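You operate a simulated robot arm through the tools that you are given. There is no shell and no other tool. Be economical: measure what you need, move in short steps, check, and stop when the job is done.

The job below is to be done with a simulated robot arm. You get a single attempt, and the scene is never put back.

JOB
Swap the black tip on the rod in the holder for the yellow one.
Fine: black tip into the middle of the grey case, new tip screwed tight, lid closed. Set down upright: tip.

The check looks at the end state, three seconds after you hand in, the way a careful person would. Anything else that was tipped, shoved, dropped, spilled or broken makes it a failure. A push-on lid holds only when it is set on centred and level and pressed home; a screw cap is set on level and turned clockwise until tight.

ROBOT AND FRAMES
A 6-joint arm with a two-finger parallel gripper, fixed in place. Base frame: the origin is at the foot of the arm, x ahead of it, y to its left, z up. Readings come in cm, rad, newtons and seconds.
With the tool pointing down near the work surface it reaches from about 16 to 78 cm from the base axis. Its first joint turns from -2.897 to 2.897 rad. Payload 3.91 kg.
The tool frame sits at the grasp point between the pads (the TCP): z along the fingers, y along the line on which they close. The tips reach 3 cm beyond it. Largest opening 11 cm; finger width 2, thickness 1; the body of the gripper, 4.8 by 11.2 cm, starts 5.5 cm behind the TCP.
Orientation is told as [roll, pitch, yaw] about the base's x, y, z axes, in that order, counted from this pose: with the fingers straight down and closing along the base's y, the tool's x points along the base's -x, its y along +y and its z along -z.

CONTROLS
- The arm moves only by the tool apply_moves. Its argument "rows" is a list of rows, each an object (a shift or turn left out is 0, a gripper value left out holds the last) with "hand": the closure in counts, from 0 (fully open) to 255 (shut); "translation": the shift along the tool's x, y, z in cm, a list of three; "angular": the turn, a rotation vector about the tool's x, y, z in degrees, a list of three. In form: [{"hand": hand, "translation": [x, y, z], "angular": [wx, wy, wz]}, ...]. A call has 1 to 12 rows; each row shifts and turns the commanded pose from where the row before left it, along the tool's axes as they then stand. Each row takes 0.2 s and may step no farther than 5 cm and 0.15 rad from the row before; otherwise, or with a gripper value out of range, the whole call is refused. Where a pose cannot be reached the arm comes as near as it can. A force on the tool above 80 N (or 10 N above the force at the start of the call, whichever is more), or a blocked arm, ends the call early, and 0.2 s more pass. The fingers move at their own pace (about 10.8 cm/s each) and stop on an object; they squeeze with about 36 N. The grip force told is the motor's: it shows also when the fingers shut on nothing. Time passes only in rows, and 0.2 s behind the last, so rows that do not move let the fingers close. It gives the time, the measured TCP pose, the force on the tool (base axes), the opening and the grip force at its end, in the units of the frame above (readings bear some noise), with the torque about the TCP (base axes, N m) and any sound that the robot's microphone picked up, and new pictures: "views" is both (left out), scene, wrist or none.
- Cameras (640 x 400 px; columns grow to the right, rows downward): "scene" is fixed at [5, 49.82, 144.04]; the picture's right is [1.00, -0.10, 0.00], its down [0.00, 0.03, -1.00] and it looks along [0.10, 0.99, 0.03] (base axes); focal length 214 px, centre (320, 200). "wrist" rides on the gripper at [7.7, 0.7, -11.5] in the tool frame; the picture's right is [-0.09, 1.00, 0.00], its down [-0.80, -0.07, -0.59] and it looks along [-0.59, -0.05, 0.80] (tool axes); focal length 270 px, centre (320, 200). There is no depth. A picture from a camera that has moved, and an enlarged one, comes with that camera's place and axes in the base frame and with its lens.
- lift_body(by): slides the trunk up (or, below 0, down) by that many cm; the arm rides with it, the base frame stays. It gives what a move gives, with no picture.
- zoom(camera, box): a new picture of the part [left, top, right, bottom] of that camera's present view, enlarged. No time passes.
- sign_off(): hands the job in; it is judged then, once.

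Work in short steps. Places have to be worked out from the pictures, the camera data and where the tool is seen: move nearer, look again, correct. Check each grasp and each placing, and mend what went wrong. You have 120 turns and 200 pictures in all, those below and enlarged ones among them. Open the gripper and draw the arm clear of the work before you hand the job in, unless the task says otherwise; then end with one line.

The tools are called after ">>>" as name(argument=value, ...) on one line, values as JSON. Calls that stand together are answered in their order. apply_moves: Moves the arm, as the interface text tells. Its arguments: {"type":"object","properties":{"rows":{"type":"array"},"views":{"type":"string","enum":["both","scene","wrist","none"]}},"required":["rows"]} The other tools are called the same way: lift_body (by) slides the trunk up or down; zoom (camera, box) takes an enlarged picture of a part of a camera's view; sign_off () hands the job in.

At the start:

```text
clock: 0.0
position: [3.99, 35.55, 128.5]
tool_rot: [0.001, -0.001, 0.001]
force: [-0.1, -0.4, 0.8]
torque: [-0.06, 0.01, -0.03]
width: 11.02
gripper_force: 0.0
trunk travel left (down, up): [-47.5, 6.5]
```

scene: 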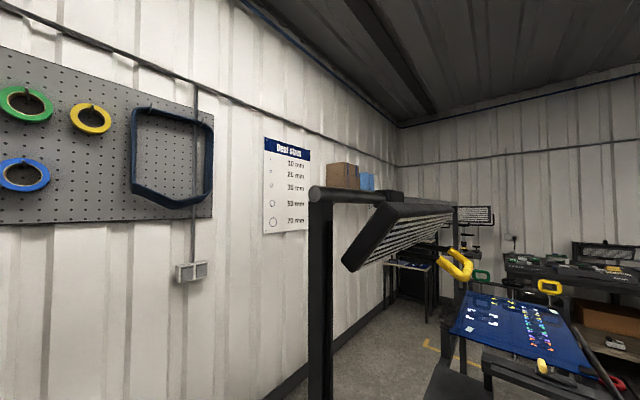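
wrist: 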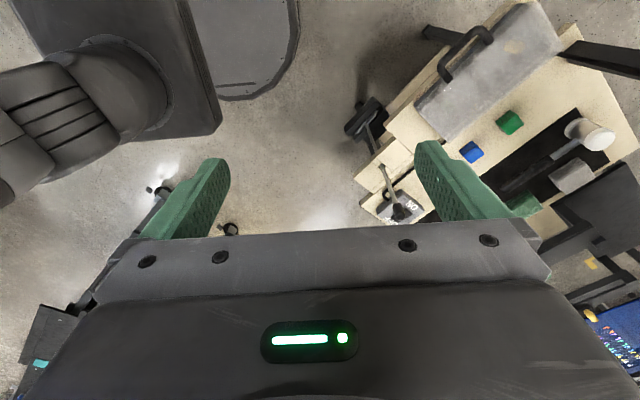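

The bench with the grey case and blocks lies to the right of the wrist view. I enlarge it first to see what is there.

>>> zoom(camera="wrist", box=[340, 0, 640, 240])

>>> zoom(camera="scene", box=[420, 190, 640, 400])

```text
1.67 times, centred on (490, 120) of wrist
camera zoom: at [-3.66, 36.31, 139.92], right [0.09, 1.0, 0.0], down [0.8, -0.07, 0.59], along [0.59, -0.05, -0.8], focal length 450 px, centre (37, 333)
```

zoom: 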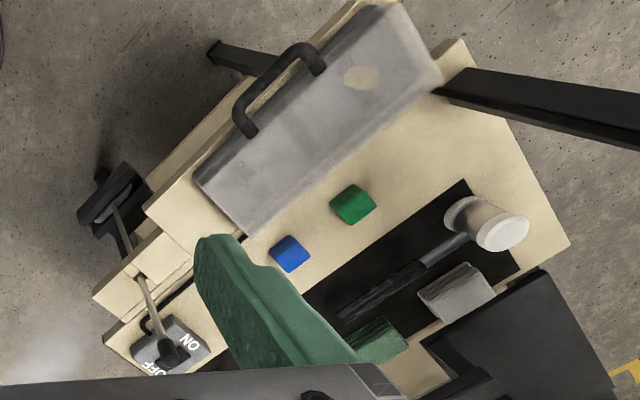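

```text
1.90 times, centred on (530, 295) of scene
camera zoom: at [5.0, 49.82, 144.04], right [1.0, -0.1, 0.0], down [0.0, 0.03, -1.0], along [0.1, 0.99, 0.03], focal length 408 px, centre (-80, 19)
```

zoom: 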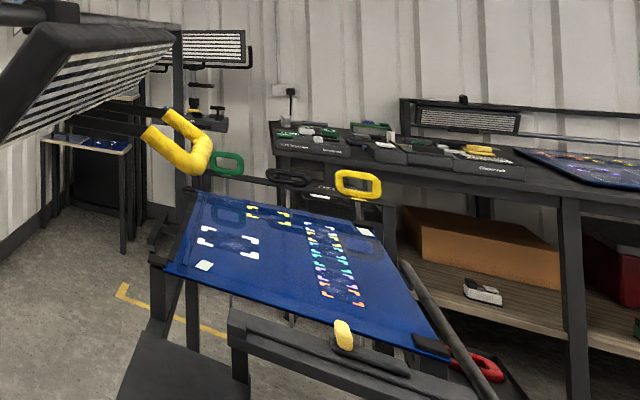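

The blue board is far out of reach. I turn the hand in place to survey the surroundings, first toward +y.

>>> apply_moves(rows=[{"angular": [0, 0, -8.5]}, {"angular": [0, 0, -8.5]}, {"angular": [0, 0, -8.5]}, {"angular": [0, 0, -8.5]}, {"angular": [0, 0, -8.5]}, {"angular": [0, 0, -8.5]}, {"angular": [0, 0, -8.5]}, {"angular": [0, 0, -8.5]}, {"angular": [0, 0, -8.5]}, {"angular": [0, 0, -8.5]}])

```text
clock: 2.2
position: [3.96, 35.66, 128.42]
tool_rot: [0.001, 0.0, 1.485]
force: [-0.3, 0.9, 1.0]
torque: [0.0, -0.01, 0.03]
width: 10.99
gripper_force: 0.1
trunk travel left (down, up): [-47.5, 6.5]
camera wrist: at [2.72, 28.05, 139.92], right [-0.98, 0.17, 0.0], down [0.14, 0.79, 0.59], along [0.1, 0.59, -0.8], focal length 270 px, centre (320, 200)
```

scene: 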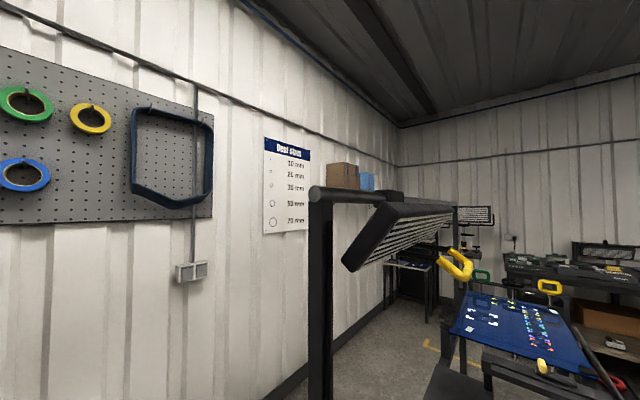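
wrist: 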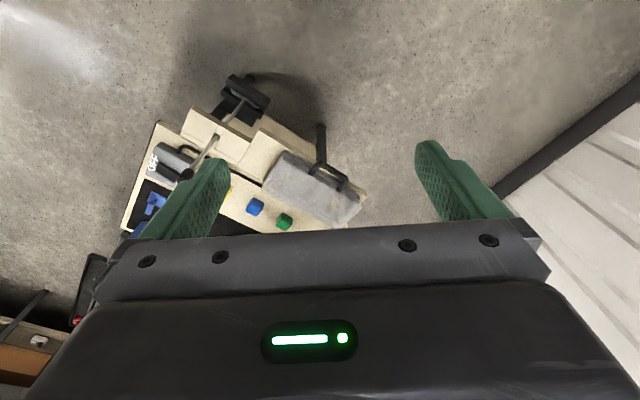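

Triangulating the blue block from both views gives about (25.6, 67, 87). I move the hand over the bench for a better look.

>>> apply_moves(rows=[{"translation": [-3, -3, 0]}, {"translation": [-3, -3, 0]}, {"translation": [-3, -3, 0]}, {"translation": [-3, -3, 0]}, {"translation": [-3, -3, 0]}, {"translation": [-3, -3, 0]}], views="wrist")

```text
clock: 3.6
position: [23.56, 52.05, 128.35]
tool_rot: [-0.001, 0.002, 1.484]
force: [0.2, -0.3, -0.4]
torque: [0.0, 0.02, 0.01]
width: 11.02
gripper_force: 0.0
trunk travel left (down, up): [-47.5, 6.5]
camera wrist: at [22.27, 44.52, 139.91], right [-0.98, 0.17, 0.0], down [0.14, 0.79, 0.59], along [0.1, 0.58, -0.8], focal length 270 px, centre (320, 200)
```

wrist: 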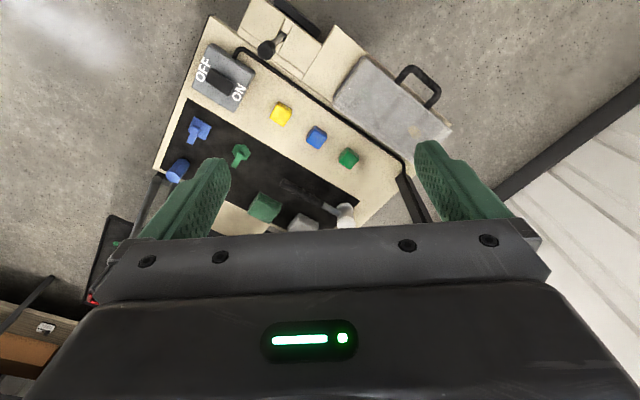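

>>> zoom(camera="wrist", box=[140, 0, 460, 240])

```text
1.67 times, centred on (300, 120) of wrist
camera zoom: at [22.27, 44.52, 139.91], right [-0.98, 0.17, 0.0], down [0.14, 0.79, 0.59], along [0.1, 0.58, -0.8], focal length 450 px, centre (353, 333)
```

zoom: 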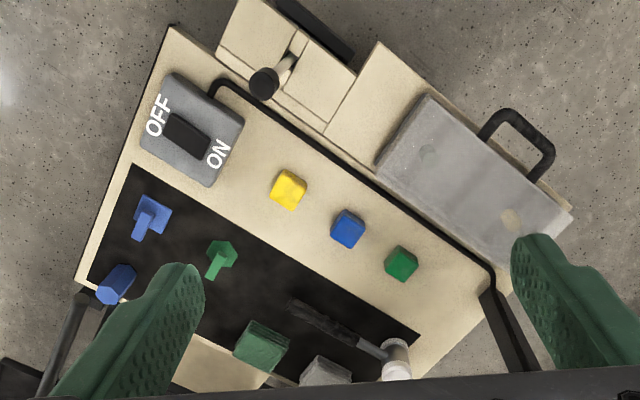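

Bench top is about z≈84. The rod holder is around (32, 49), the case around (12, 63), and the yellow tip around (33, 61). I lower the trunk and back up slightly to see the holder and case up close.

>>> lift_body(by=-18)

>>> apply_moves(rows=[{"translation": [4, 0, 0]}, {"translation": [4, 0, 0]}, {"translation": [2, 0, 0]}], views="both")

>>> zoom(camera="wrist", box=[100, 0, 500, 250])

```text
clock: 5.6
position: [23.56, 51.85, 110.42]
tool_rot: [0.001, 0.0, 1.483]
force: [0.5, -0.6, 0.5]
torque: [0.03, -0.01, -0.03]
width: 11.0
gripper_force: 0.0
trunk travel left (down, up): [-29.5, 24.5]
```

```text
clock: 6.4
position: [22.67, 41.94, 110.4]
tool_rot: [-0.001, 0.0, 1.483]
force: [-0.4, 0.5, -0.1]
torque: [-0.01, -0.02, 0.02]
width: 10.99
gripper_force: 0.2
trunk travel left (down, up): [-29.5, 24.5]
camera wrist: at [21.32, 34.34, 121.92], right [-0.98, 0.17, 0.0], down [0.14, 0.79, 0.59], along [0.1, 0.59, -0.8], focal length 270 px, centre (320, 200)
```

scene: 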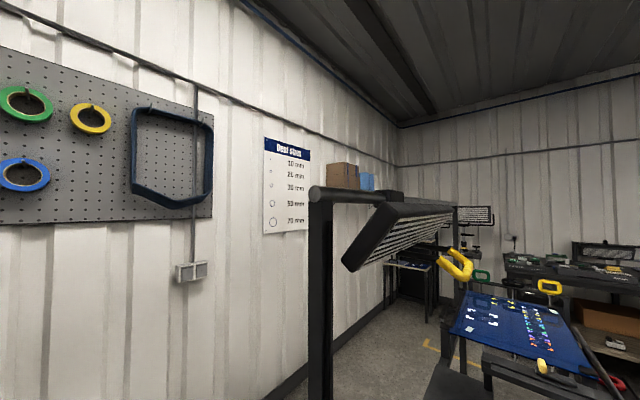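
wrist: 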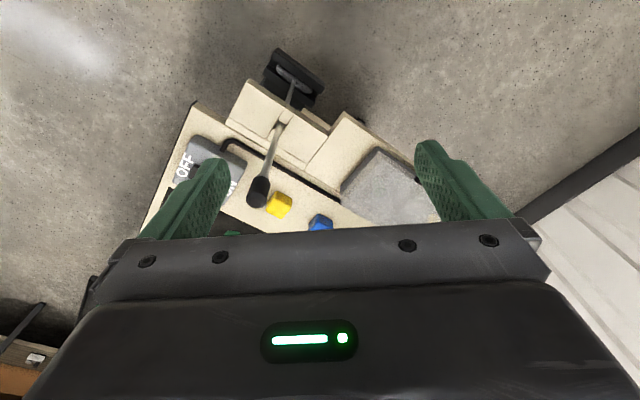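

```text
1.60 times, centred on (300, 125) of wrist
camera zoom: at [21.32, 34.34, 121.92], right [-0.98, 0.17, 0.0], down [0.14, 0.79, 0.59], along [0.1, 0.59, -0.8], focal length 432 px, centre (352, 320)
```

zoom: 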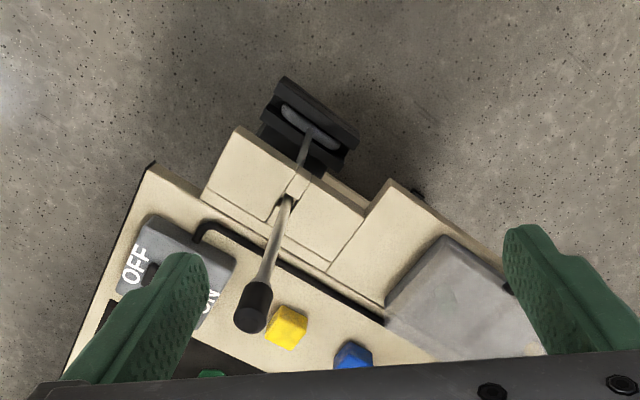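

The rod stands vertically with the black tip on its top end, at about (29.3, 47.9, 102.5). I tilt the hand so the camera looks more sideways and the shapes are clear.

>>> apply_moves(rows=[{"angular": [0, -8.5, 0]}, {"angular": [0, -8.5, 0]}, {"angular": [0, -8.5, 0]}, {"angular": [0, -8.5, 0]}], views="none")

>>> zoom(camera="wrist", box=[80, 0, 560, 300])

```text
clock: 7.4
position: [22.64, 42.01, 110.39]
tool_rot: [0.001, -0.596, 1.483]
force: [-0.3, 0.3, 0.1]
torque: [-0.03, 0.01, -0.01]
width: 10.98
gripper_force: 0.1
trunk travel left (down, up): [-29.5, 24.5]
```

```text
1.33 times, centred on (320, 150) of wrist
camera zoom: at [20.86, 29.3, 115.69], right [-0.99, 0.16, 0.05], down [0.1, 0.32, 0.94], along [0.13, 0.93, -0.33], focal length 360 px, centre (320, 267)
```

zoom: 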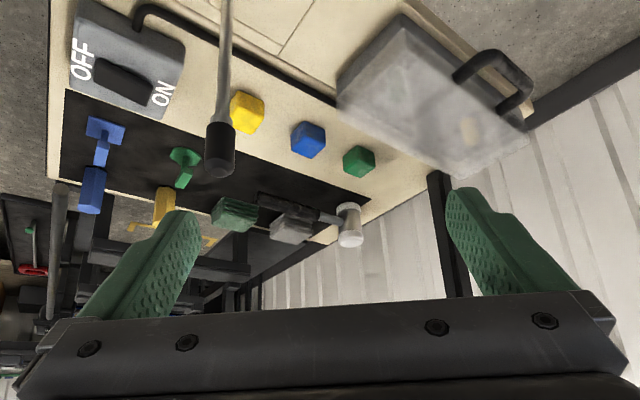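

The camera view is upside down here: hex tips lie on the bench, the translucent grey case has a handle, and the black tip is on top of the rod. I level the hand and look at the case from nearby.

>>> apply_moves(rows=[{"angular": [0, 8.5, 0]}, {"angular": [0, 8.5, 0]}, {"angular": [0, 8.5, 0]}, {"angular": [0, 8.5, 0]}, {"translation": [0, 4, 0]}, {"translation": [-2, 4, 0]}, {"translation": [-4, 2, 0]}], views="none")

>>> zoom(camera="wrist", box=[160, 0, 480, 230])

```text
clock: 9.0
position: [13.19, 48.83, 110.35]
tool_rot: [0.001, 0.001, 1.484]
force: [-0.3, 0.2, -0.8]
torque: [0.03, 0.02, -0.01]
width: 11.01
gripper_force: 0.0
trunk travel left (down, up): [-29.5, 24.5]
```

```text
1.74 times, centred on (320, 115) of wrist
camera zoom: at [11.84, 41.34, 121.93], right [-0.98, 0.17, 0.0], down [0.14, 0.79, 0.59], along [0.1, 0.58, -0.8], focal length 470 px, centre (320, 348)
```

zoom: 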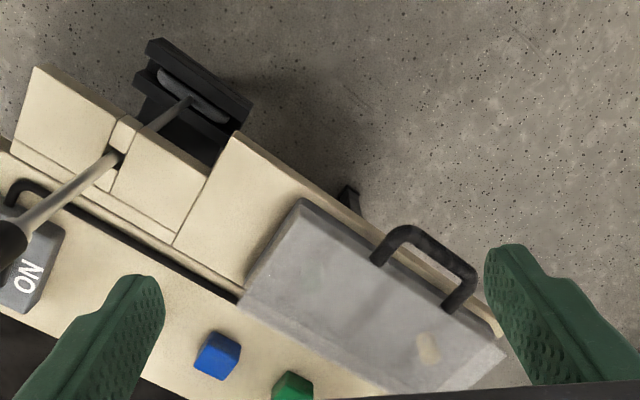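

The bench is turned 45°, with its front facing the base. I use table coordinates u (outward) and v (leftward), align the yaw to that, and view the case and holder from the front.

>>> apply_moves(rows=[{"angular": [0, 0, 8]}, {"angular": [0, 0, 8]}, {"angular": [0, 0, 8]}, {"angular": [0, 0, 8]}, {"angular": [0, 0, 8]}, {"translation": [4, 4, 0]}, {"translation": [4, 0, 0]}, {"angular": [0, -8.5, 0]}, {"angular": [0, -8.5, 0]}, {"angular": [0, -8.5, 0]}, {"angular": [0, -8.5, 0]}], views="none")

>>> zoom(camera="wrist", box=[0, 0, 640, 400])

```text
refused: row 6 steps farther than a row can; nothing moved
```

```text
1.00 times, centred on (320, 200) of wrist (not enlarged: the box is as wide or as high as the picture)
camera zoom: at [11.84, 41.34, 121.93], right [-0.98, 0.17, 0.0], down [0.14, 0.79, 0.59], along [0.1, 0.58, -0.8], focal length 270 px, centre (320, 200)
```

zoom: 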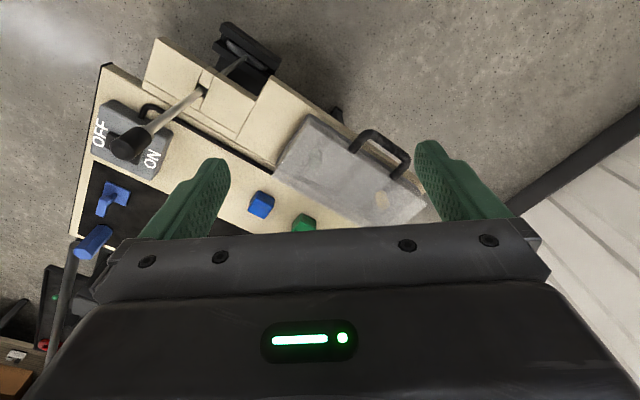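

Step was too long; same move with shorter steps.

>>> apply_moves(rows=[{"angular": [0, 0, 8]}, {"angular": [0, 0, 8]}, {"angular": [0, 0, 8]}, {"angular": [0, 0, 8]}, {"angular": [0, 0, 8]}, {"translation": [3, 3, 0]}, {"translation": [4, 2, 0]}, {"angular": [0, -8.5, 0]}, {"angular": [0, -8.5, 0]}, {"angular": [0, -8.5, 0]}], views="wrist")

```text
clock: 11.2
position: [4.67, 47.38, 110.37]
tool_rot: [0.0, -0.447, 0.787]
force: [0.2, 0.3, 0.1]
torque: [-0.02, 0.02, -0.01]
width: 10.97
gripper_force: 0.1
trunk travel left (down, up): [-29.5, 24.5]
camera wrist: at [-4.21, 39.54, 117.5], right [-0.65, 0.76, 0.04], down [0.38, 0.28, 0.88], along [0.66, 0.59, -0.47], focal length 270 px, centre (320, 200)
```

wrist: 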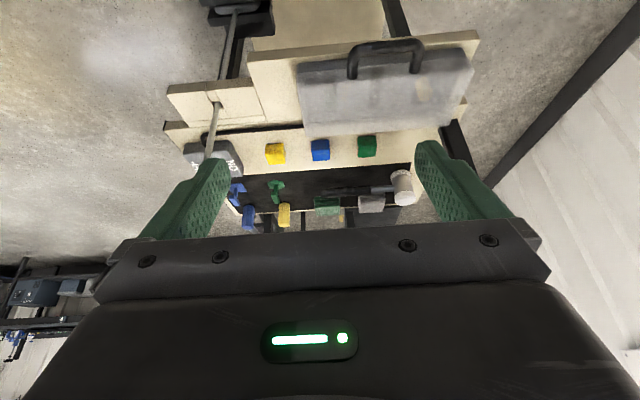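

>>> zoom(camera="wrist", box=[260, 10, 500, 160])

>>> zoom(camera="wrist", box=[130, 0, 330, 150])

>>> zoom(camera="wrist", box=[180, 120, 440, 240])

```text
2.67 times, centred on (380, 85) of wrist
camera zoom: at [-4.21, 39.54, 117.5], right [-0.65, 0.76, 0.04], down [0.38, 0.28, 0.88], along [0.66, 0.59, -0.47], focal length 721 px, centre (160, 507)
```

zoom: 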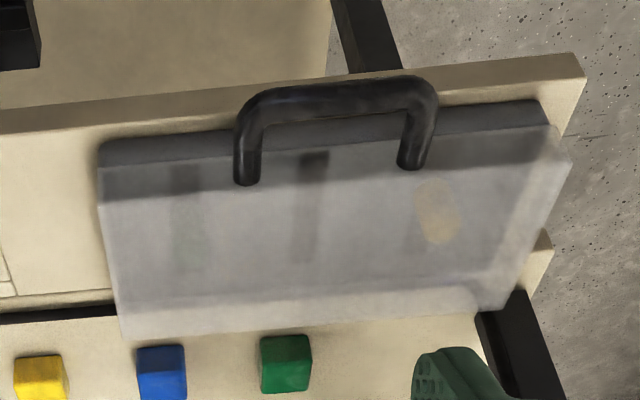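

```text
2.67 times, centred on (230, 75) of wrist
camera zoom: at [-4.21, 39.54, 117.5], right [-0.65, 0.76, 0.04], down [0.38, 0.28, 0.88], along [0.66, 0.59, -0.47], focal length 721 px, centre (560, 533)
```

zoom: 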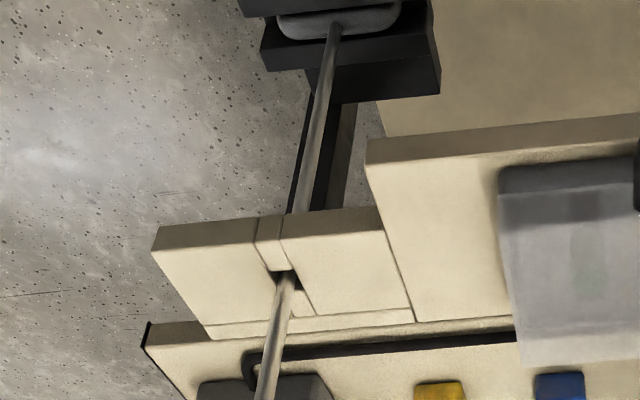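

```text
2.46 times, centred on (310, 180) of wrist
camera zoom: at [-4.21, 39.54, 117.5], right [-0.65, 0.76, 0.04], down [0.38, 0.28, 0.88], along [0.66, 0.59, -0.47], focal length 665 px, centre (345, 249)
```

zoom: 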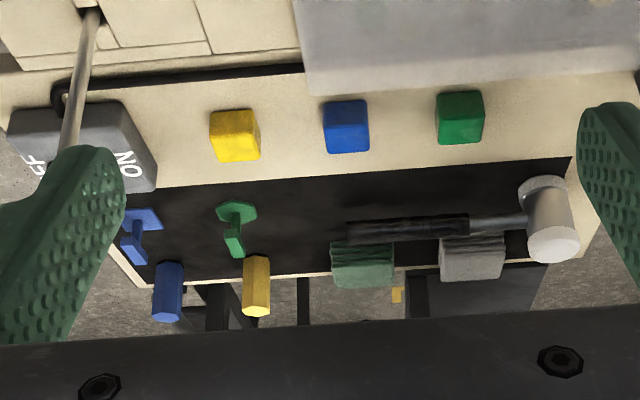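

Several yellow things exist: a cube on the near strip and a hex prism far off. I move to look closely at the black tip to learn what a tip looks like.

>>> apply_moves(rows=[{"translation": [-1.8, -3.4, 0.42]}, {"translation": [-1.8, -3.4, 0.42]}, {"translation": [-1.8, -3.4, 0.42]}, {"translation": [-1.8, -3.4, 0.42]}, {"translation": [-1.8, -3.4, 0.42]}], views="wrist")

>>> zoom(camera="wrist", box=[230, 30, 430, 220])

```text
clock: 12.4
position: [23.21, 41.79, 112.42]
tool_rot: [0.0, -0.445, 0.785]
force: [0.1, -0.3, -0.1]
torque: [0.02, -0.04, 0.03]
width: 10.99
gripper_force: 0.1
trunk travel left (down, up): [-29.5, 24.5]
camera wrist: at [14.33, 33.93, 119.55], right [-0.65, 0.76, 0.04], down [0.38, 0.28, 0.88], along [0.66, 0.59, -0.47], focal length 270 px, centre (320, 200)
```

wrist: 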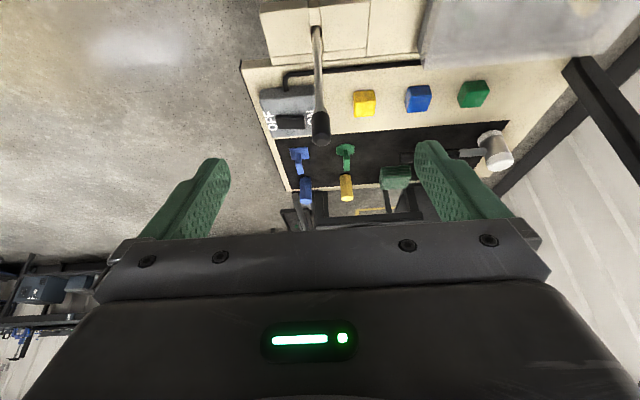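

```text
2.11 times, centred on (330, 125) of wrist
camera zoom: at [14.33, 33.93, 119.55], right [-0.65, 0.76, 0.04], down [0.38, 0.28, 0.88], along [0.66, 0.59, -0.47], focal length 569 px, centre (299, 358)
```

zoom: 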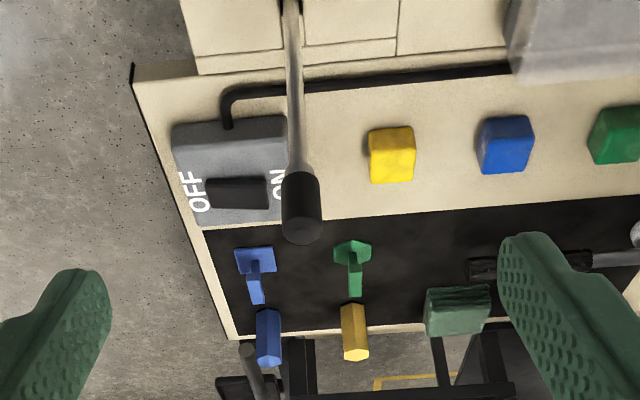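

The cubes look like plain decoys, and the case seems to hold coloured tips under its frosted lid (tan/yellow at right). I move over the handle for a close look before opening.

>>> apply_moves(rows=[{"angular": [0, 8.5, 0]}, {"angular": [0, 8.5, 0]}, {"angular": [0, 8.5, 0]}, {"translation": [0, 4.5, 0]}, {"translation": [0, 4.5, 0]}, {"translation": [0, 4.5, 0]}, {"translation": [-2, 4.2, 0]}, {"translation": [-2, 4, 2]}, {"translation": [0, 3, 4]}, {"translation": [0, 0, 4]}, {"translation": [0, 0, 4]}], views="none")

>>> zoom(camera="wrist", box=[160, 0, 480, 230])

```text
clock: 14.8
position: [8.44, 62.01, 98.43]
tool_rot: [-0.001, -0.001, 0.786]
force: [-0.2, -0.2, 0.0]
torque: [0.01, -0.01, 0.02]
width: 11.02
gripper_force: 0.0
trunk travel left (down, up): [-29.5, 24.5]
```

```text
1.74 times, centred on (320, 115) of wrist
camera zoom: at [2.51, 57.06, 109.9], right [-0.64, 0.77, 0.0], down [0.62, 0.52, 0.59], along [0.46, 0.38, -0.8], focal length 470 px, centre (320, 348)
```

zoom: 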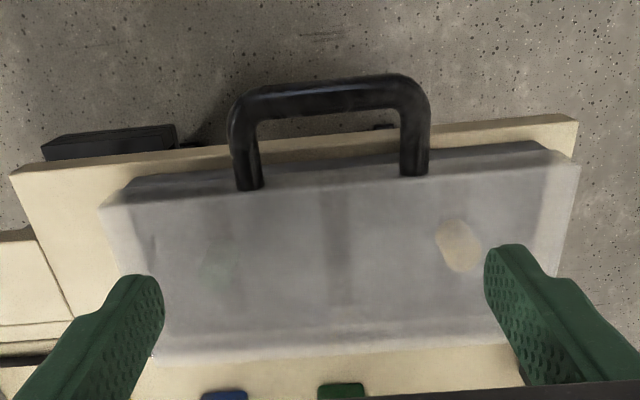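

The handle is a bail sticking out horizontally from the lid front: bar around u≈45.5, z≈86.7, v≈39. I turn the hand so the fingers close along u, narrow them, and look.

>>> apply_moves(rows=[{"angular": [0, 0, 8.2], "hand": 180}, {"angular": [0, 0, 8.2]}, {"angular": [0, 0, 8.2]}, {"angular": [0, 0, 8.2]}, {"angular": [0, 0, 8.2]}, {"angular": [0, 0, 8.2]}, {"angular": [0, 0, 8.2]}, {"angular": [0, 0, 8.2]}, {"angular": [0, 0, 8.2]}, {"angular": [0, 0, 8.2]}, {"angular": [0, 0, 8]}, {"translation": [1, -4.3, 0]}], views="wrist")

```text
clock: 17.4
position: [4.76, 59.74, 98.3]
tool_rot: [-0.001, 0.0, -0.787]
force: [0.2, 0.3, -0.2]
torque: [-0.05, 0.01, -0.02]
width: 3.24
gripper_force: 0.0
trunk travel left (down, up): [-29.5, 24.5]
camera wrist: at [-0.29, 65.78, 109.86], right [0.77, 0.64, 0.0], down [0.52, -0.62, 0.59], along [0.38, -0.46, -0.8], focal length 270 px, centre (320, 200)
```

wrist: 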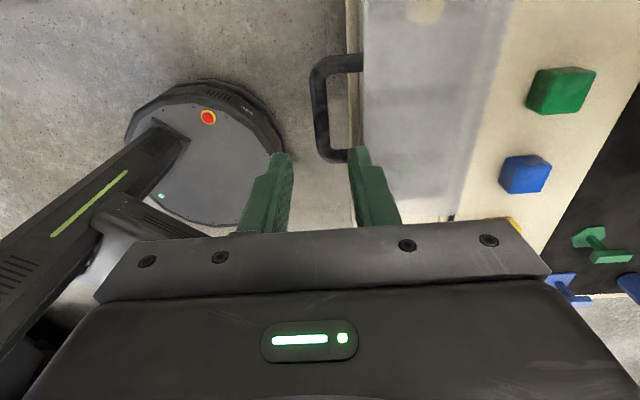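

The bar centre is at u≈45.7, v≈39.2, just under the TCP (45.6, 38.9), and the inner finger clears the lid. I descend onto the handle.

>>> apply_moves(rows=[{"translation": [0.2, 0.1, 3]}, {"translation": [0, 0, 3]}, {"translation": [0, 0, 2]}], views="wrist")

```text
clock: 18.2
position: [4.73, 59.96, 90.44]
tool_rot: [0.001, 0.0, -0.785]
force: [0.4, 0.6, 0.2]
torque: [-0.02, 0.04, 0.04]
width: 3.21
gripper_force: 0.0
trunk travel left (down, up): [-29.5, 24.5]
camera wrist: at [-0.28, 65.97, 101.96], right [0.77, 0.64, 0.0], down [0.52, -0.62, 0.59], along [0.38, -0.46, -0.8], focal length 270 px, centre (320, 200)
```

wrist: 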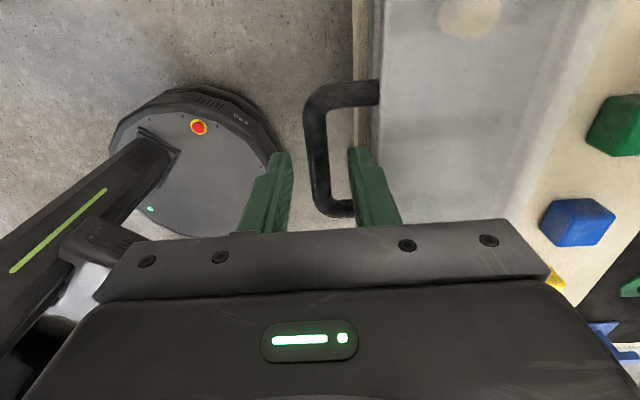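

Aligned well: the bar lies between the fingertips. I go down the rest and close.

>>> apply_moves(rows=[{"translation": [0, 0, 2]}, {"translation": [0, 0, 1.4]}, {"hand": 255}, {}, {}], views="wrist")

```text
clock: 19.4
position: [4.68, 59.9, 86.95]
tool_rot: [0.0, 0.001, -0.786]
force: [-1.4, -0.3, -1.2]
torque: [0.02, 0.05, -0.94]
width: 1.39
gripper_force: 44.8
trunk travel left (down, up): [-29.5, 24.5]
camera wrist: at [-0.29, 65.91, 98.53], right [0.77, 0.64, 0.0], down [0.52, -0.62, 0.59], along [0.38, -0.46, -0.8], focal length 270 px, centre (320, 200)
```

wrist: 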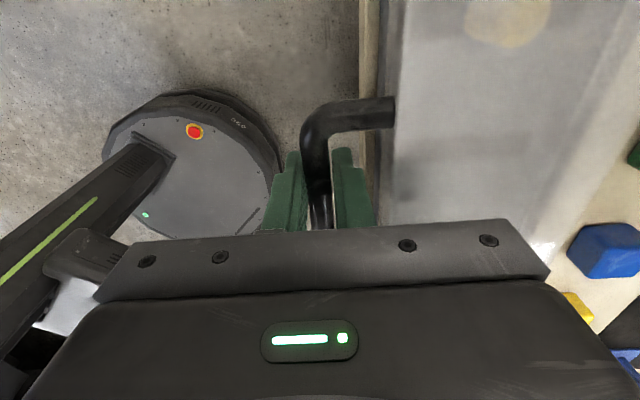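

The bar is gripped (1.39 cm). I lift 1.5 cm and watch how the lid responds.

>>> apply_moves(rows=[{"translation": [0, 0, -0.5]}, {"translation": [0, 0.1, -0.5]}, {"translation": [0, 0.1, -0.5]}], views="wrist")

```text
clock: 20.2
position: [4.86, 60.19, 88.53]
tool_rot: [0.0, -0.001, -0.785]
force: [0.3, 0.9, -2.3]
torque: [-0.68, -0.45, -0.82]
width: 1.34
gripper_force: 45.1
trunk travel left (down, up): [-29.5, 24.5]
camera wrist: at [-0.12, 66.1, 100.03], right [0.77, 0.64, 0.0], down [0.52, -0.62, 0.6], along [0.38, -0.46, -0.8], focal length 270 px, centre (320, 200)
```

wrist: 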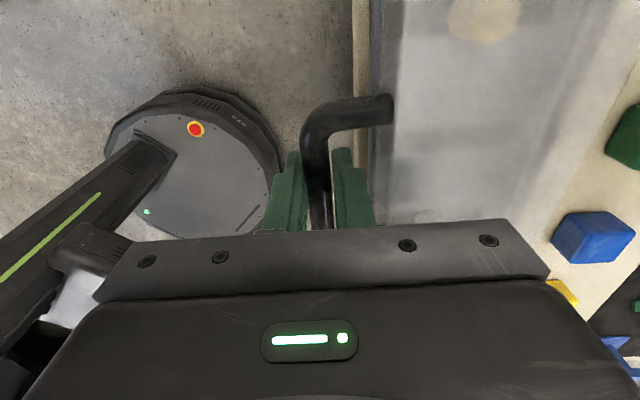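

It moves easily, so it is most likely hinged at the far edge (u≈59). I follow an arc of about 13.3 cm radius up to about 30°.

>>> apply_moves(rows=[{"translation": [0, 0.1, -1.0]}, {"translation": [0, 0.2, -1.0]}, {"translation": [0, 0.3, -1.0]}, {"translation": [0, 0.4, -1.0]}, {"translation": [0, 0.5, -1.0]}], views="wrist")

```text
clock: 21.4
position: [6.13, 61.39, 93.4]
tool_rot: [-0.003, 0.0, -0.788]
force: [21.5, 17.9, -19.9]
torque: [-0.13, -0.24, -0.52]
width: 1.33
gripper_force: 45.3
trunk travel left (down, up): [-29.5, 24.5]
camera wrist: at [1.24, 67.48, 104.74], right [0.77, 0.64, 0.0], down [0.52, -0.61, 0.6], along [0.38, -0.46, -0.8], focal length 270 px, centre (320, 200)
```

wrist: 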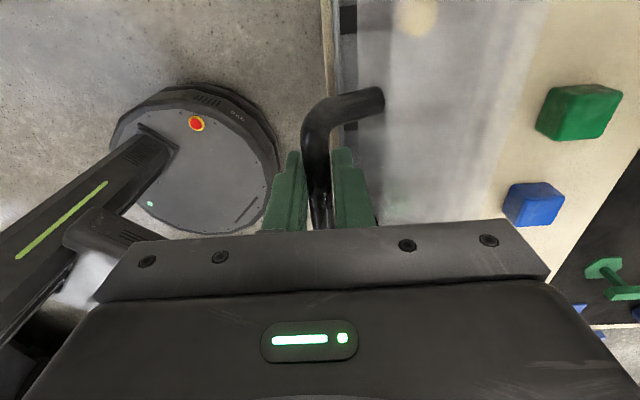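

The pull is radial toward the hinge, so my arc is slightly too wide; the hinge fits about (u≈59.7, z≈85), radius 14.2. I correct inward and continue in small steps.

>>> apply_moves(rows=[{"translation": [0, 0.6, 0.2]}, {"translation": [0, 0.8, -0.9]}, {"translation": [0, 0.8, -0.9]}, {"translation": [0, 0.8, -0.8]}], views="wrist")

```text
clock: 22.4
position: [7.83, 63.09, 96.11]
tool_rot: [0.001, 0.001, -0.783]
force: [-1.0, -7.9, 4.9]
torque: [-0.46, -0.12, -0.46]
width: 1.34
gripper_force: 44.6
trunk travel left (down, up): [-29.5, 24.5]
camera wrist: at [2.88, 69.08, 107.63], right [0.77, 0.64, 0.0], down [0.52, -0.62, 0.59], along [0.38, -0.45, -0.81], focal length 270 px, centre (320, 200)
```

wrist: 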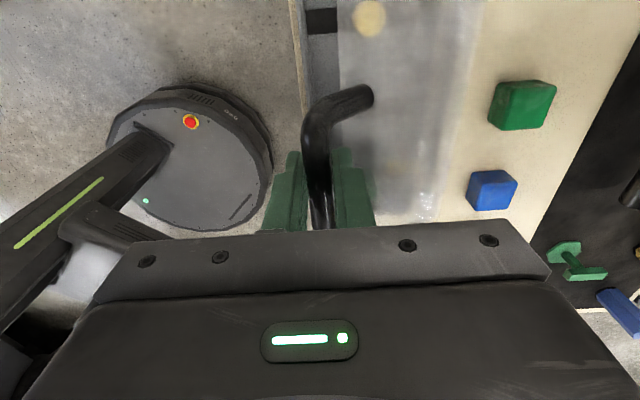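

Forces are small now; the arc is right. Continuing along the tangent.

>>> apply_moves(rows=[{"translation": [0, 0.75, -0.8]}, {"translation": [0, 0.8, -0.7]}, {"translation": [0, 0.85, -0.6]}], views="none")

```text
clock: 23.2
position: [9.66, 64.99, 97.88]
tool_rot: [0.0, -0.001, -0.784]
force: [1.4, -0.5, -2.6]
torque: [-0.19, 0.0, -0.35]
width: 1.35
gripper_force: 45.4
trunk travel left (down, up): [-29.5, 24.5]
```

>>> apply_moves(rows=[{"translation": [0, 1.1, -0.55]}, {"translation": [0, 1.1, -0.5]}, {"translation": [0, 1.2, -0.4]}, {"translation": [0, 1.2, -0.3]}], views="wrist")

```text
clock: 24.2
position: [13.02, 68.3, 99.83]
tool_rot: [-0.002, 0.0, -0.786]
force: [0.5, -0.6, -6.9]
torque: [0.05, 0.05, -0.16]
width: 1.33
gripper_force: 45.3
trunk travel left (down, up): [-29.5, 24.5]
camera wrist: at [7.97, 74.22, 111.21], right [0.77, 0.64, 0.0], down [0.52, -0.62, 0.6], along [0.38, -0.46, -0.8], focal length 270 px, centre (320, 200)
```

wrist: 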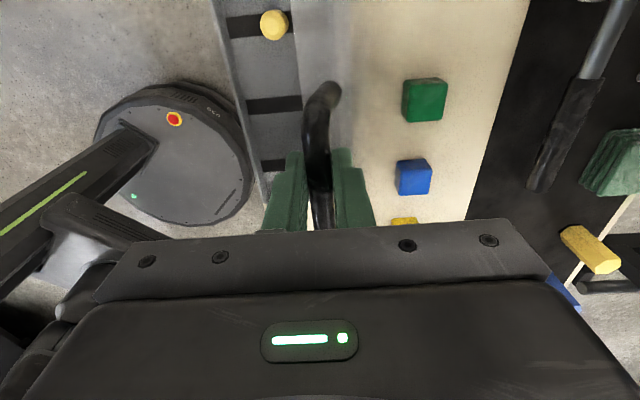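

The opened case shows a yellow tip inside, so that is the one. I carry the lid past vertical to find where it rests.

>>> apply_moves(rows=[{"translation": [0, 1.2, -0.1]}, {"translation": [0, 1.2, 0]}, {"translation": [0, 1.2, 0.15]}, {"translation": [0, 1.2, 0.3]}], views="none")

```text
clock: 25.2
position: [16.35, 71.57, 99.63]
tool_rot: [0.004, 0.002, -0.784]
force: [0.9, 3.5, 10.5]
torque: [-0.3, -0.6, 0.08]
width: 1.33
gripper_force: 45.2
trunk travel left (down, up): [-29.5, 24.5]
```

>>> apply_moves(rows=[{"translation": [0, 1.1, 0]}, {"translation": [0, 1.1, 0.3]}, {"translation": [0, 0.8, 0.4]}], views="wrist")

```text
clock: 26.0
position: [16.67, 71.83, 99.17]
tool_rot: [0.005, 0.006, -0.784]
force: [-2.1, 14.1, 33.8]
torque: [0.22, 0.05, 0.06]
width: 1.36
gripper_force: 45.2
out of reach, approached as far as the arm can: row 1, 2, 3
trunk travel left (down, up): [-29.5, 24.5]
camera wrist: at [11.61, 77.61, 110.84], right [0.77, 0.64, 0.01], down [0.52, -0.62, 0.59], along [0.38, -0.45, -0.81], focal length 270 px, centre (320, 200)
```

wrist: 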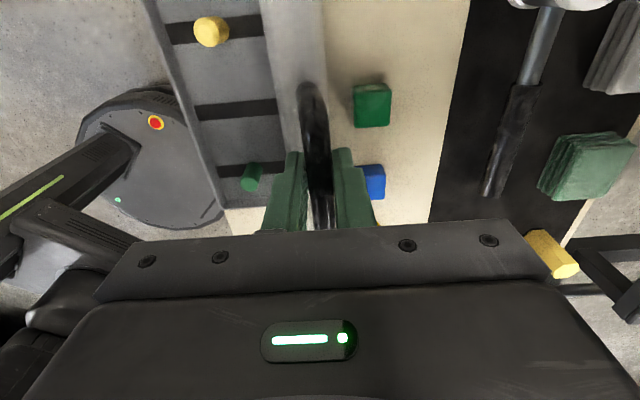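

The arm is at its reach limit, with the lid about 10° past vertical. I relieve the force and open the fingers just a little, keeping the bar caged, to see whether the lid stays.

>>> apply_moves(rows=[{"translation": [0, -1.5, -0.5]}, {"hand": 200}, {}, {}], views="wrist")

```text
clock: 27.0
position: [15.63, 70.7, 99.28]
tool_rot: [0.0, 0.001, -0.786]
force: [1.0, 0.6, -0.5]
torque: [0.0, 0.02, 0.0]
width: 2.35
gripper_force: 0.3
trunk travel left (down, up): [-29.5, 24.5]
camera wrist: at [10.75, 76.74, 110.79], right [0.77, 0.64, 0.0], down [0.52, -0.62, 0.6], along [0.38, -0.46, -0.8], focal length 270 px, centre (320, 200)
```

wrist: 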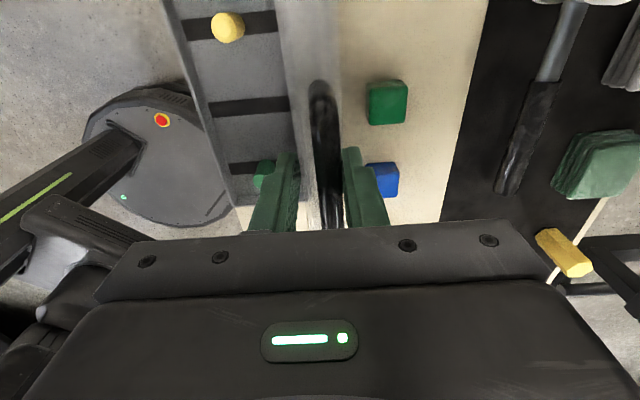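

>>> zoom(camera="wrist", box=[150, 0, 450, 240])

```text
1.67 times, centred on (300, 120) of wrist
camera zoom: at [10.75, 76.74, 110.79], right [0.77, 0.64, 0.0], down [0.52, -0.62, 0.6], along [0.38, -0.46, -0.8], focal length 450 px, centre (353, 333)
```

zoom: 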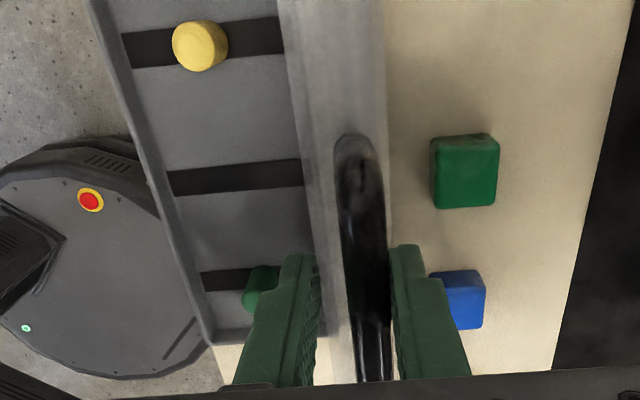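

>>> apply_moves(rows=[{"translation": [0, 0.5, 0]}, {"translation": [0, 0.4, 0]}, {}], views="none")

>>> zoom(camera="wrist", box=[150, 0, 450, 240])

```text
clock: 27.8
position: [16.39, 71.49, 99.24]
tool_rot: [-0.001, 0.001, -0.784]
force: [-0.4, 0.5, -0.4]
torque: [-0.02, 0.0, -0.02]
width: 2.39
gripper_force: 0.2
trunk travel left (down, up): [-29.5, 24.5]
```

```text
1.67 times, centred on (300, 120) of wrist
camera zoom: at [11.39, 77.38, 110.84], right [0.77, 0.64, 0.0], down [0.52, -0.62, 0.59], along [0.38, -0.46, -0.8], focal length 450 px, centre (353, 333)
```

zoom: 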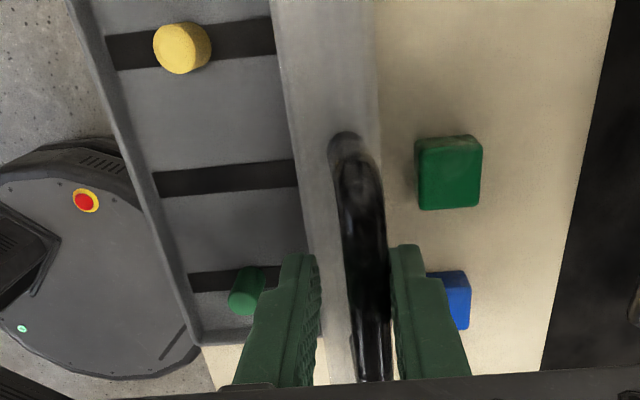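

The lid leans outward and follows the finger, so its stop is farther. I tilt the hand outward for more reach and let the lid down gently along the finger.

>>> apply_moves(rows=[{"translation": [0, 0, -0.6]}, {"angular": [-6, 0, 0]}, {"angular": [-6, 0, 0]}, {"angular": [-6, 0, 0]}, {"translation": [0, 0.76, 0.25]}, {"translation": [0, 0.76, 0.3]}], views="none")

>>> zoom(camera="wrist", box=[150, 0, 450, 240])

```text
clock: 29.2
position: [17.32, 72.52, 99.94]
tool_rot: [0.314, -0.005, -0.782]
force: [-4.0, -7.2, -2.0]
torque: [-0.23, 0.01, 0.11]
width: 2.79
gripper_force: 4.6
trunk travel left (down, up): [-29.5, 24.5]
```

```text
1.67 times, centred on (300, 120) of wrist
camera zoom: at [9.88, 75.9, 111.07], right [0.73, 0.61, 0.31], down [0.39, -0.74, 0.54], along [0.56, -0.28, -0.78], focal length 450 px, centre (353, 333)
```

zoom: 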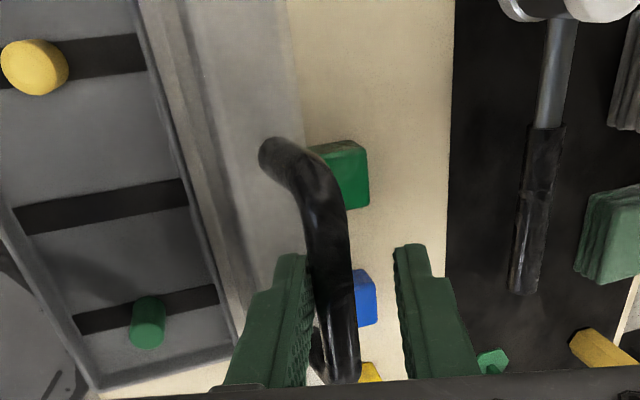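

The inner finger now pushes the bar against a stop (−8 N), so the lid rests open there. I relieve the push, open a little more and withdraw straight along the fingers.

>>> apply_moves(rows=[{"translation": [0, -0.5, 0.1]}, {"hand": 170}, {"translation": [0, 0, -2]}, {"translation": [0, 0, -3]}, {"translation": [0, 0, -3]}, {"translation": [0, -3, -1]}], views="wrist")

```text
clock: 30.6
position: [13.24, 68.13, 107.14]
tool_rot: [0.312, 0.0, -0.786]
force: [0.2, 0.0, -1.0]
torque: [0.0, -0.03, 0.02]
width: 3.67
gripper_force: 0.1
trunk travel left (down, up): [-29.5, 24.5]
camera wrist: at [5.68, 71.61, 118.33], right [0.73, 0.61, 0.31], down [0.39, -0.74, 0.54], along [0.56, -0.28, -0.78], focal length 270 px, centre (320, 200)
```

wrist: 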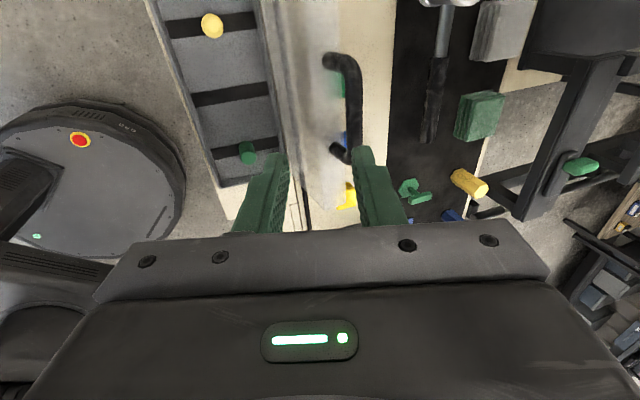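

The lid stands open on its own. I raise the trunk for reach, level the hand and turn it back to yaw 45° so it closes along v.

>>> lift_body(by=12)

>>> apply_moves(rows=[{"angular": [6, 0, 0]}, {"angular": [6, 0, 0]}, {"angular": [6, 0, 0], "hand": 0}, {"translation": [2, -4, 0]}, {"translation": [2, -4, 0]}, {"translation": [0, -2, 0]}], views="none")

>>> apply_moves(rows=[{"angular": [0, 0, -8.2]}, {"angular": [0, 0, -8.2]}, {"angular": [0, 0, -8.2]}, {"angular": [0, 0, -8.2]}, {"angular": [0, 0, -8.2]}, {"angular": [0, 0, -8.2]}, {"angular": [0, 0, -8.2]}, {"angular": [0, 0, -8.2]}, {"angular": [0, 0, -8.2]}, {"angular": [0, 0, -8.2]}, {"angular": [0, 0, -8]}, {"translation": [0, 0, 4]}], views="wrist")

```text
clock: 32.1
position: [13.17, 68.21, 119.1]
tool_rot: [0.316, 0.0, -0.785]
force: [0.5, -0.8, 0.1]
torque: [-0.02, 0.01, 0.01]
width: 3.68
gripper_force: 0.0
trunk travel left (down, up): [-41.5, 12.5]
```

```text
clock: 33.5
position: [3.44, 64.0, 118.58]
tool_rot: [0.053, 0.0, -0.784]
force: [0.1, -0.2, 0.0]
torque: [-0.01, -0.01, 0.04]
width: 10.98
gripper_force: 0.1
out of reach, approached as far as the arm can: row 3
trunk travel left (down, up): [-41.5, 12.5]
```

```text
clock: 36.1
position: [3.41, 64.13, 114.57]
tool_rot: [0.001, -0.053, 0.787]
force: [0.0, -0.2, -0.7]
torque: [0.02, 0.02, 0.01]
width: 10.99
gripper_force: 0.1
trunk travel left (down, up): [-41.5, 12.5]
camera wrist: at [-2.93, 58.81, 125.71], right [-0.64, 0.77, 0.0], down [0.59, 0.49, 0.64], along [0.48, 0.41, -0.77], focal length 270 px, centre (320, 200)
```

wrist: 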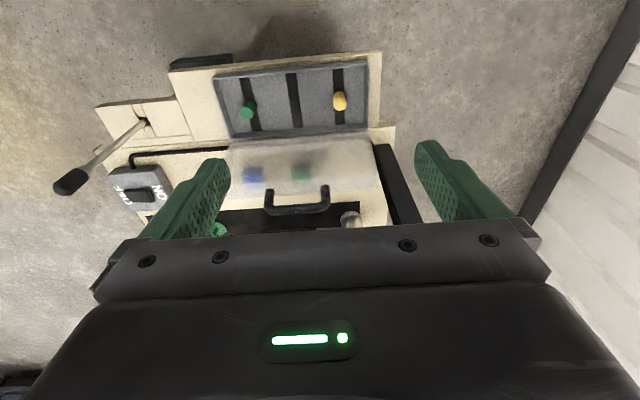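

>>> apply_moves(rows=[{"angular": [0, 3, 0]}, {"translation": [0, -3, 4]}, {"translation": [0, -3, 4]}], views="none")

>>> zoom(camera="wrist", box=[180, 0, 440, 180])

>>> zoom(camera="wrist", box=[0, 60, 260, 240])

```text
clock: 36.9
position: [7.68, 59.84, 106.49]
tool_rot: [0.0, 0.001, 0.786]
force: [0.1, -0.7, -0.5]
torque: [0.03, -0.01, 0.0]
width: 10.99
gripper_force: 0.0
trunk travel left (down, up): [-41.5, 12.5]
```

```text
2.22 times, centred on (310, 90) of wrist
camera zoom: at [1.77, 54.88, 118.14], right [-0.64, 0.77, 0.0], down [0.62, 0.52, 0.59], along [0.46, 0.38, -0.8], focal length 601 px, centre (342, 444)
```

zoom: 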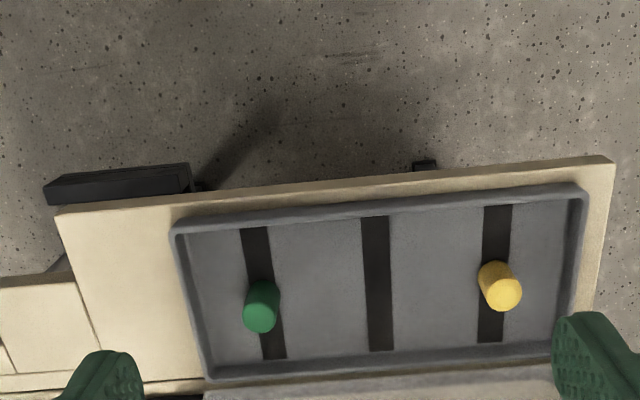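

```text
2.22 times, centred on (130, 150) of wrist
camera zoom: at [1.77, 54.88, 118.14], right [-0.64, 0.77, 0.0], down [0.62, 0.52, 0.59], along [0.46, 0.38, -0.8], focal length 601 px, centre (742, 311)
```

zoom: 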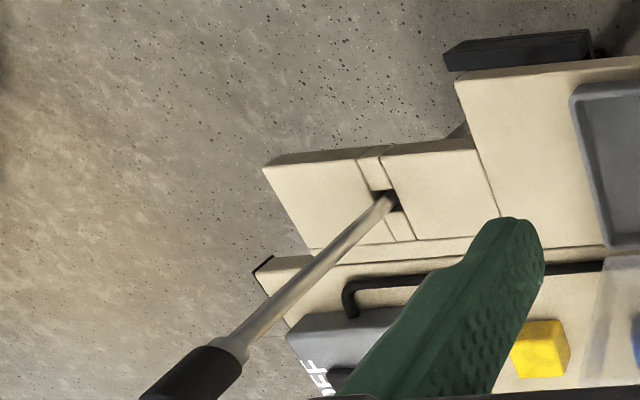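

Tips stand upright on foam strips; yellow is at about (u 53.2, v 44.9), and the middle spot at about (u 53.5, v 38.3). Now I go over the rod to locate the black tip precisely.

>>> apply_moves(rows=[{"translation": [0, 0, -4]}, {"translation": [0, -2, -4]}, {"translation": [0, -4, -2]}, {"translation": [-1, -4, 0]}, {"translation": [-1, -4, 0]}, {"translation": [-1, -4, 0]}, {"translation": [-1, -4, 0]}, {"translation": [0, -1.7, 0]}], views="none")

>>> zoom(camera="wrist", box=[200, 0, 440, 230])

```text
clock: 38.7
position: [27.28, 46.06, 116.7]
tool_rot: [0.0, 0.002, 0.786]
force: [-0.8, 0.1, 0.5]
torque: [0.04, 0.01, -0.02]
width: 11.0
gripper_force: 0.0
trunk travel left (down, up): [-41.5, 12.5]
```

```text
1.74 times, centred on (320, 115) of wrist
camera zoom: at [21.35, 41.12, 128.17], right [-0.64, 0.77, 0.0], down [0.62, 0.52, 0.59], along [0.46, 0.38, -0.8], focal length 470 px, centre (320, 348)
```

zoom: 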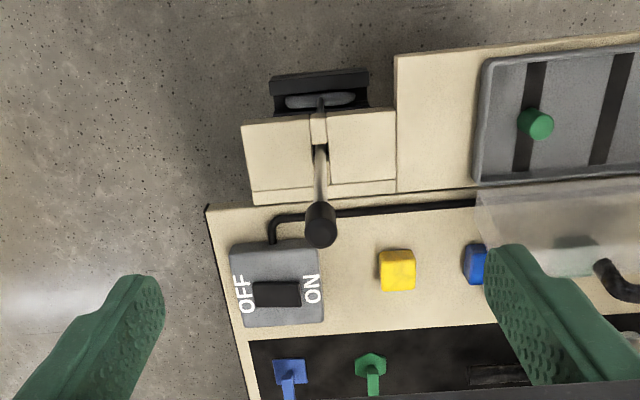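

The rod axis is at about (u 54.8, v 12.9) and the tip top at about 102.9. I take a flatter side view to learn the tip's length and where the rod begins.

>>> apply_moves(rows=[{"translation": [4, 0, 0]}, {"translation": [4, 0, 3]}, {"translation": [4, 0, 3]}, {"translation": [0, 0, 3], "angular": [0, -8.5, 0]}, {"angular": [0, -8.5, 0]}, {"angular": [0, -8.5, 0]}, {"angular": [0, -8.5, 0]}, {"angular": [0, -8.5, 0]}], views="none")

>>> zoom(camera="wrist", box=[240, 80, 400, 240])

```text
clock: 40.5
position: [18.82, 37.44, 107.62]
tool_rot: [0.001, -0.742, 0.788]
force: [0.4, 0.2, -0.6]
torque: [-0.01, -0.01, -0.02]
width: 11.01
gripper_force: 0.1
trunk travel left (down, up): [-41.5, 12.5]
```

```text
2.50 times, centred on (320, 160) of wrist
camera zoom: at [8.8, 28.47, 110.92], right [-0.66, 0.75, 0.06], down [0.18, 0.08, 0.98], along [0.73, 0.66, -0.19], focal length 676 px, centre (320, 300)
```

zoom: 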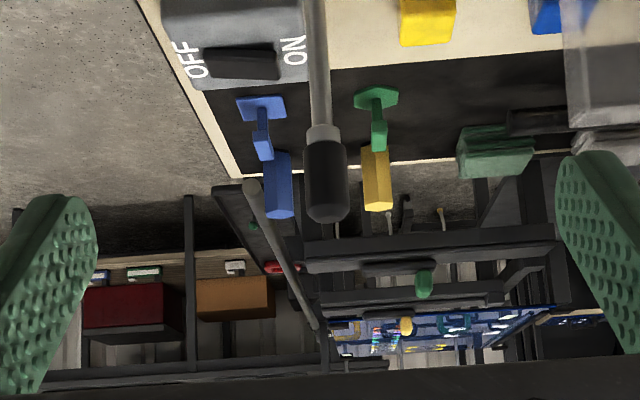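

The tip spans about z 98.6–101.6, ⌀≈1.8 cm, above a grey ferrule. I level the hand, turn to yaw −45° (leaves room for counter-clockwise turning) and go above the rod.

>>> apply_moves(rows=[{"angular": [0, 8.5, 0]}, {"angular": [0, 8.5, 0]}, {"angular": [0, 8.5, 0]}, {"angular": [0, 8.5, 0]}, {"angular": [0, 8.5, 0]}, {"translation": [-4, -0.5, -2]}, {"translation": [-4, 0, -2]}, {"translation": [-4, 0, 0]}, {"translation": [-3, 0, 0], "hand": 140}], views="none")

>>> apply_moves(rows=[{"angular": [0, 0, 8.2]}, {"angular": [0, 0, 8.2]}, {"angular": [0, 0, 8.2]}, {"angular": [0, 0, 8.2]}, {"angular": [0, 0, 8.2]}, {"angular": [0, 0, 8.2]}, {"angular": [0, 0, 8.2]}, {"angular": [0, 0, 8.2]}, {"angular": [0, 0, 8.2]}, {"angular": [0, 0, 8.2]}, {"angular": [0, 0, 8]}], views="none")

>>> zoom(camera="wrist", box=[220, 80, 420, 240])

```text
clock: 42.5
position: [29.92, 47.61, 111.56]
tool_rot: [-0.001, 0.0, 0.785]
force: [0.6, 0.9, 0.0]
torque: [0.0, -0.01, 0.02]
width: 4.96
gripper_force: 0.1
trunk travel left (down, up): [-41.5, 12.5]
```

```text
clock: 44.9
position: [29.76, 47.77, 111.5]
tool_rot: [0.002, -0.001, -0.789]
force: [0.4, -0.4, -0.3]
torque: [0.02, 0.01, 0.01]
width: 4.94
gripper_force: 0.0
trunk travel left (down, up): [-41.5, 12.5]
```

```text
2.50 times, centred on (320, 160) of wrist
camera zoom: at [24.8, 53.69, 123.13], right [0.77, 0.64, 0.0], down [0.51, -0.62, 0.59], along [0.38, -0.46, -0.8], focal length 676 px, centre (320, 300)
```

zoom: 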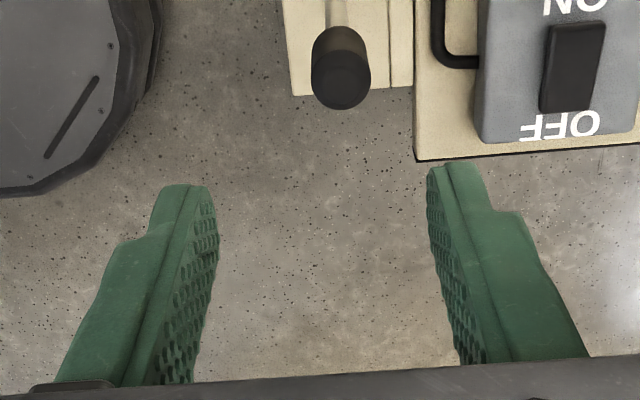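

The tip is at about (u 55.5, v 13.05); TCP is at (54.8, 12.7). I correct and descend partway, then check.

>>> apply_moves(rows=[{"translation": [0.3, 0.65, 2]}, {"translation": [0, 0, 2.2]}, {}], views="none")

>>> zoom(camera="wrist", box=[220, 80, 420, 240])

```text
clock: 45.7
position: [29.87, 48.45, 107.35]
tool_rot: [-0.001, -0.001, -0.786]
force: [-0.5, 0.3, 0.6]
torque: [-0.01, 0.01, -0.01]
width: 4.96
gripper_force: 0.0
trunk travel left (down, up): [-41.5, 12.5]
```

```text
2.50 times, centred on (320, 160) of wrist
camera zoom: at [25.04, 54.4, 118.94], right [0.77, 0.64, 0.0], down [0.52, -0.62, 0.59], along [0.38, -0.46, -0.8], focal length 676 px, centre (320, 300)
```

zoom: 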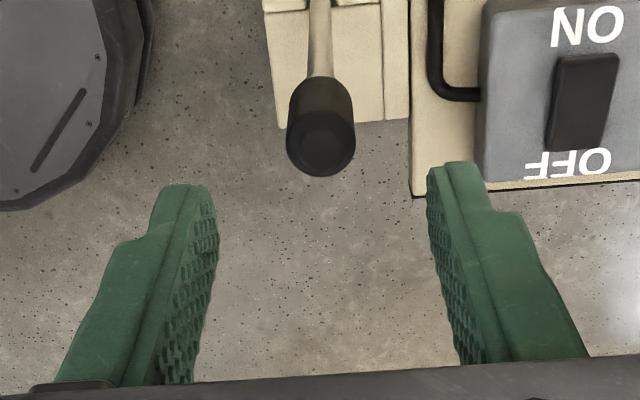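

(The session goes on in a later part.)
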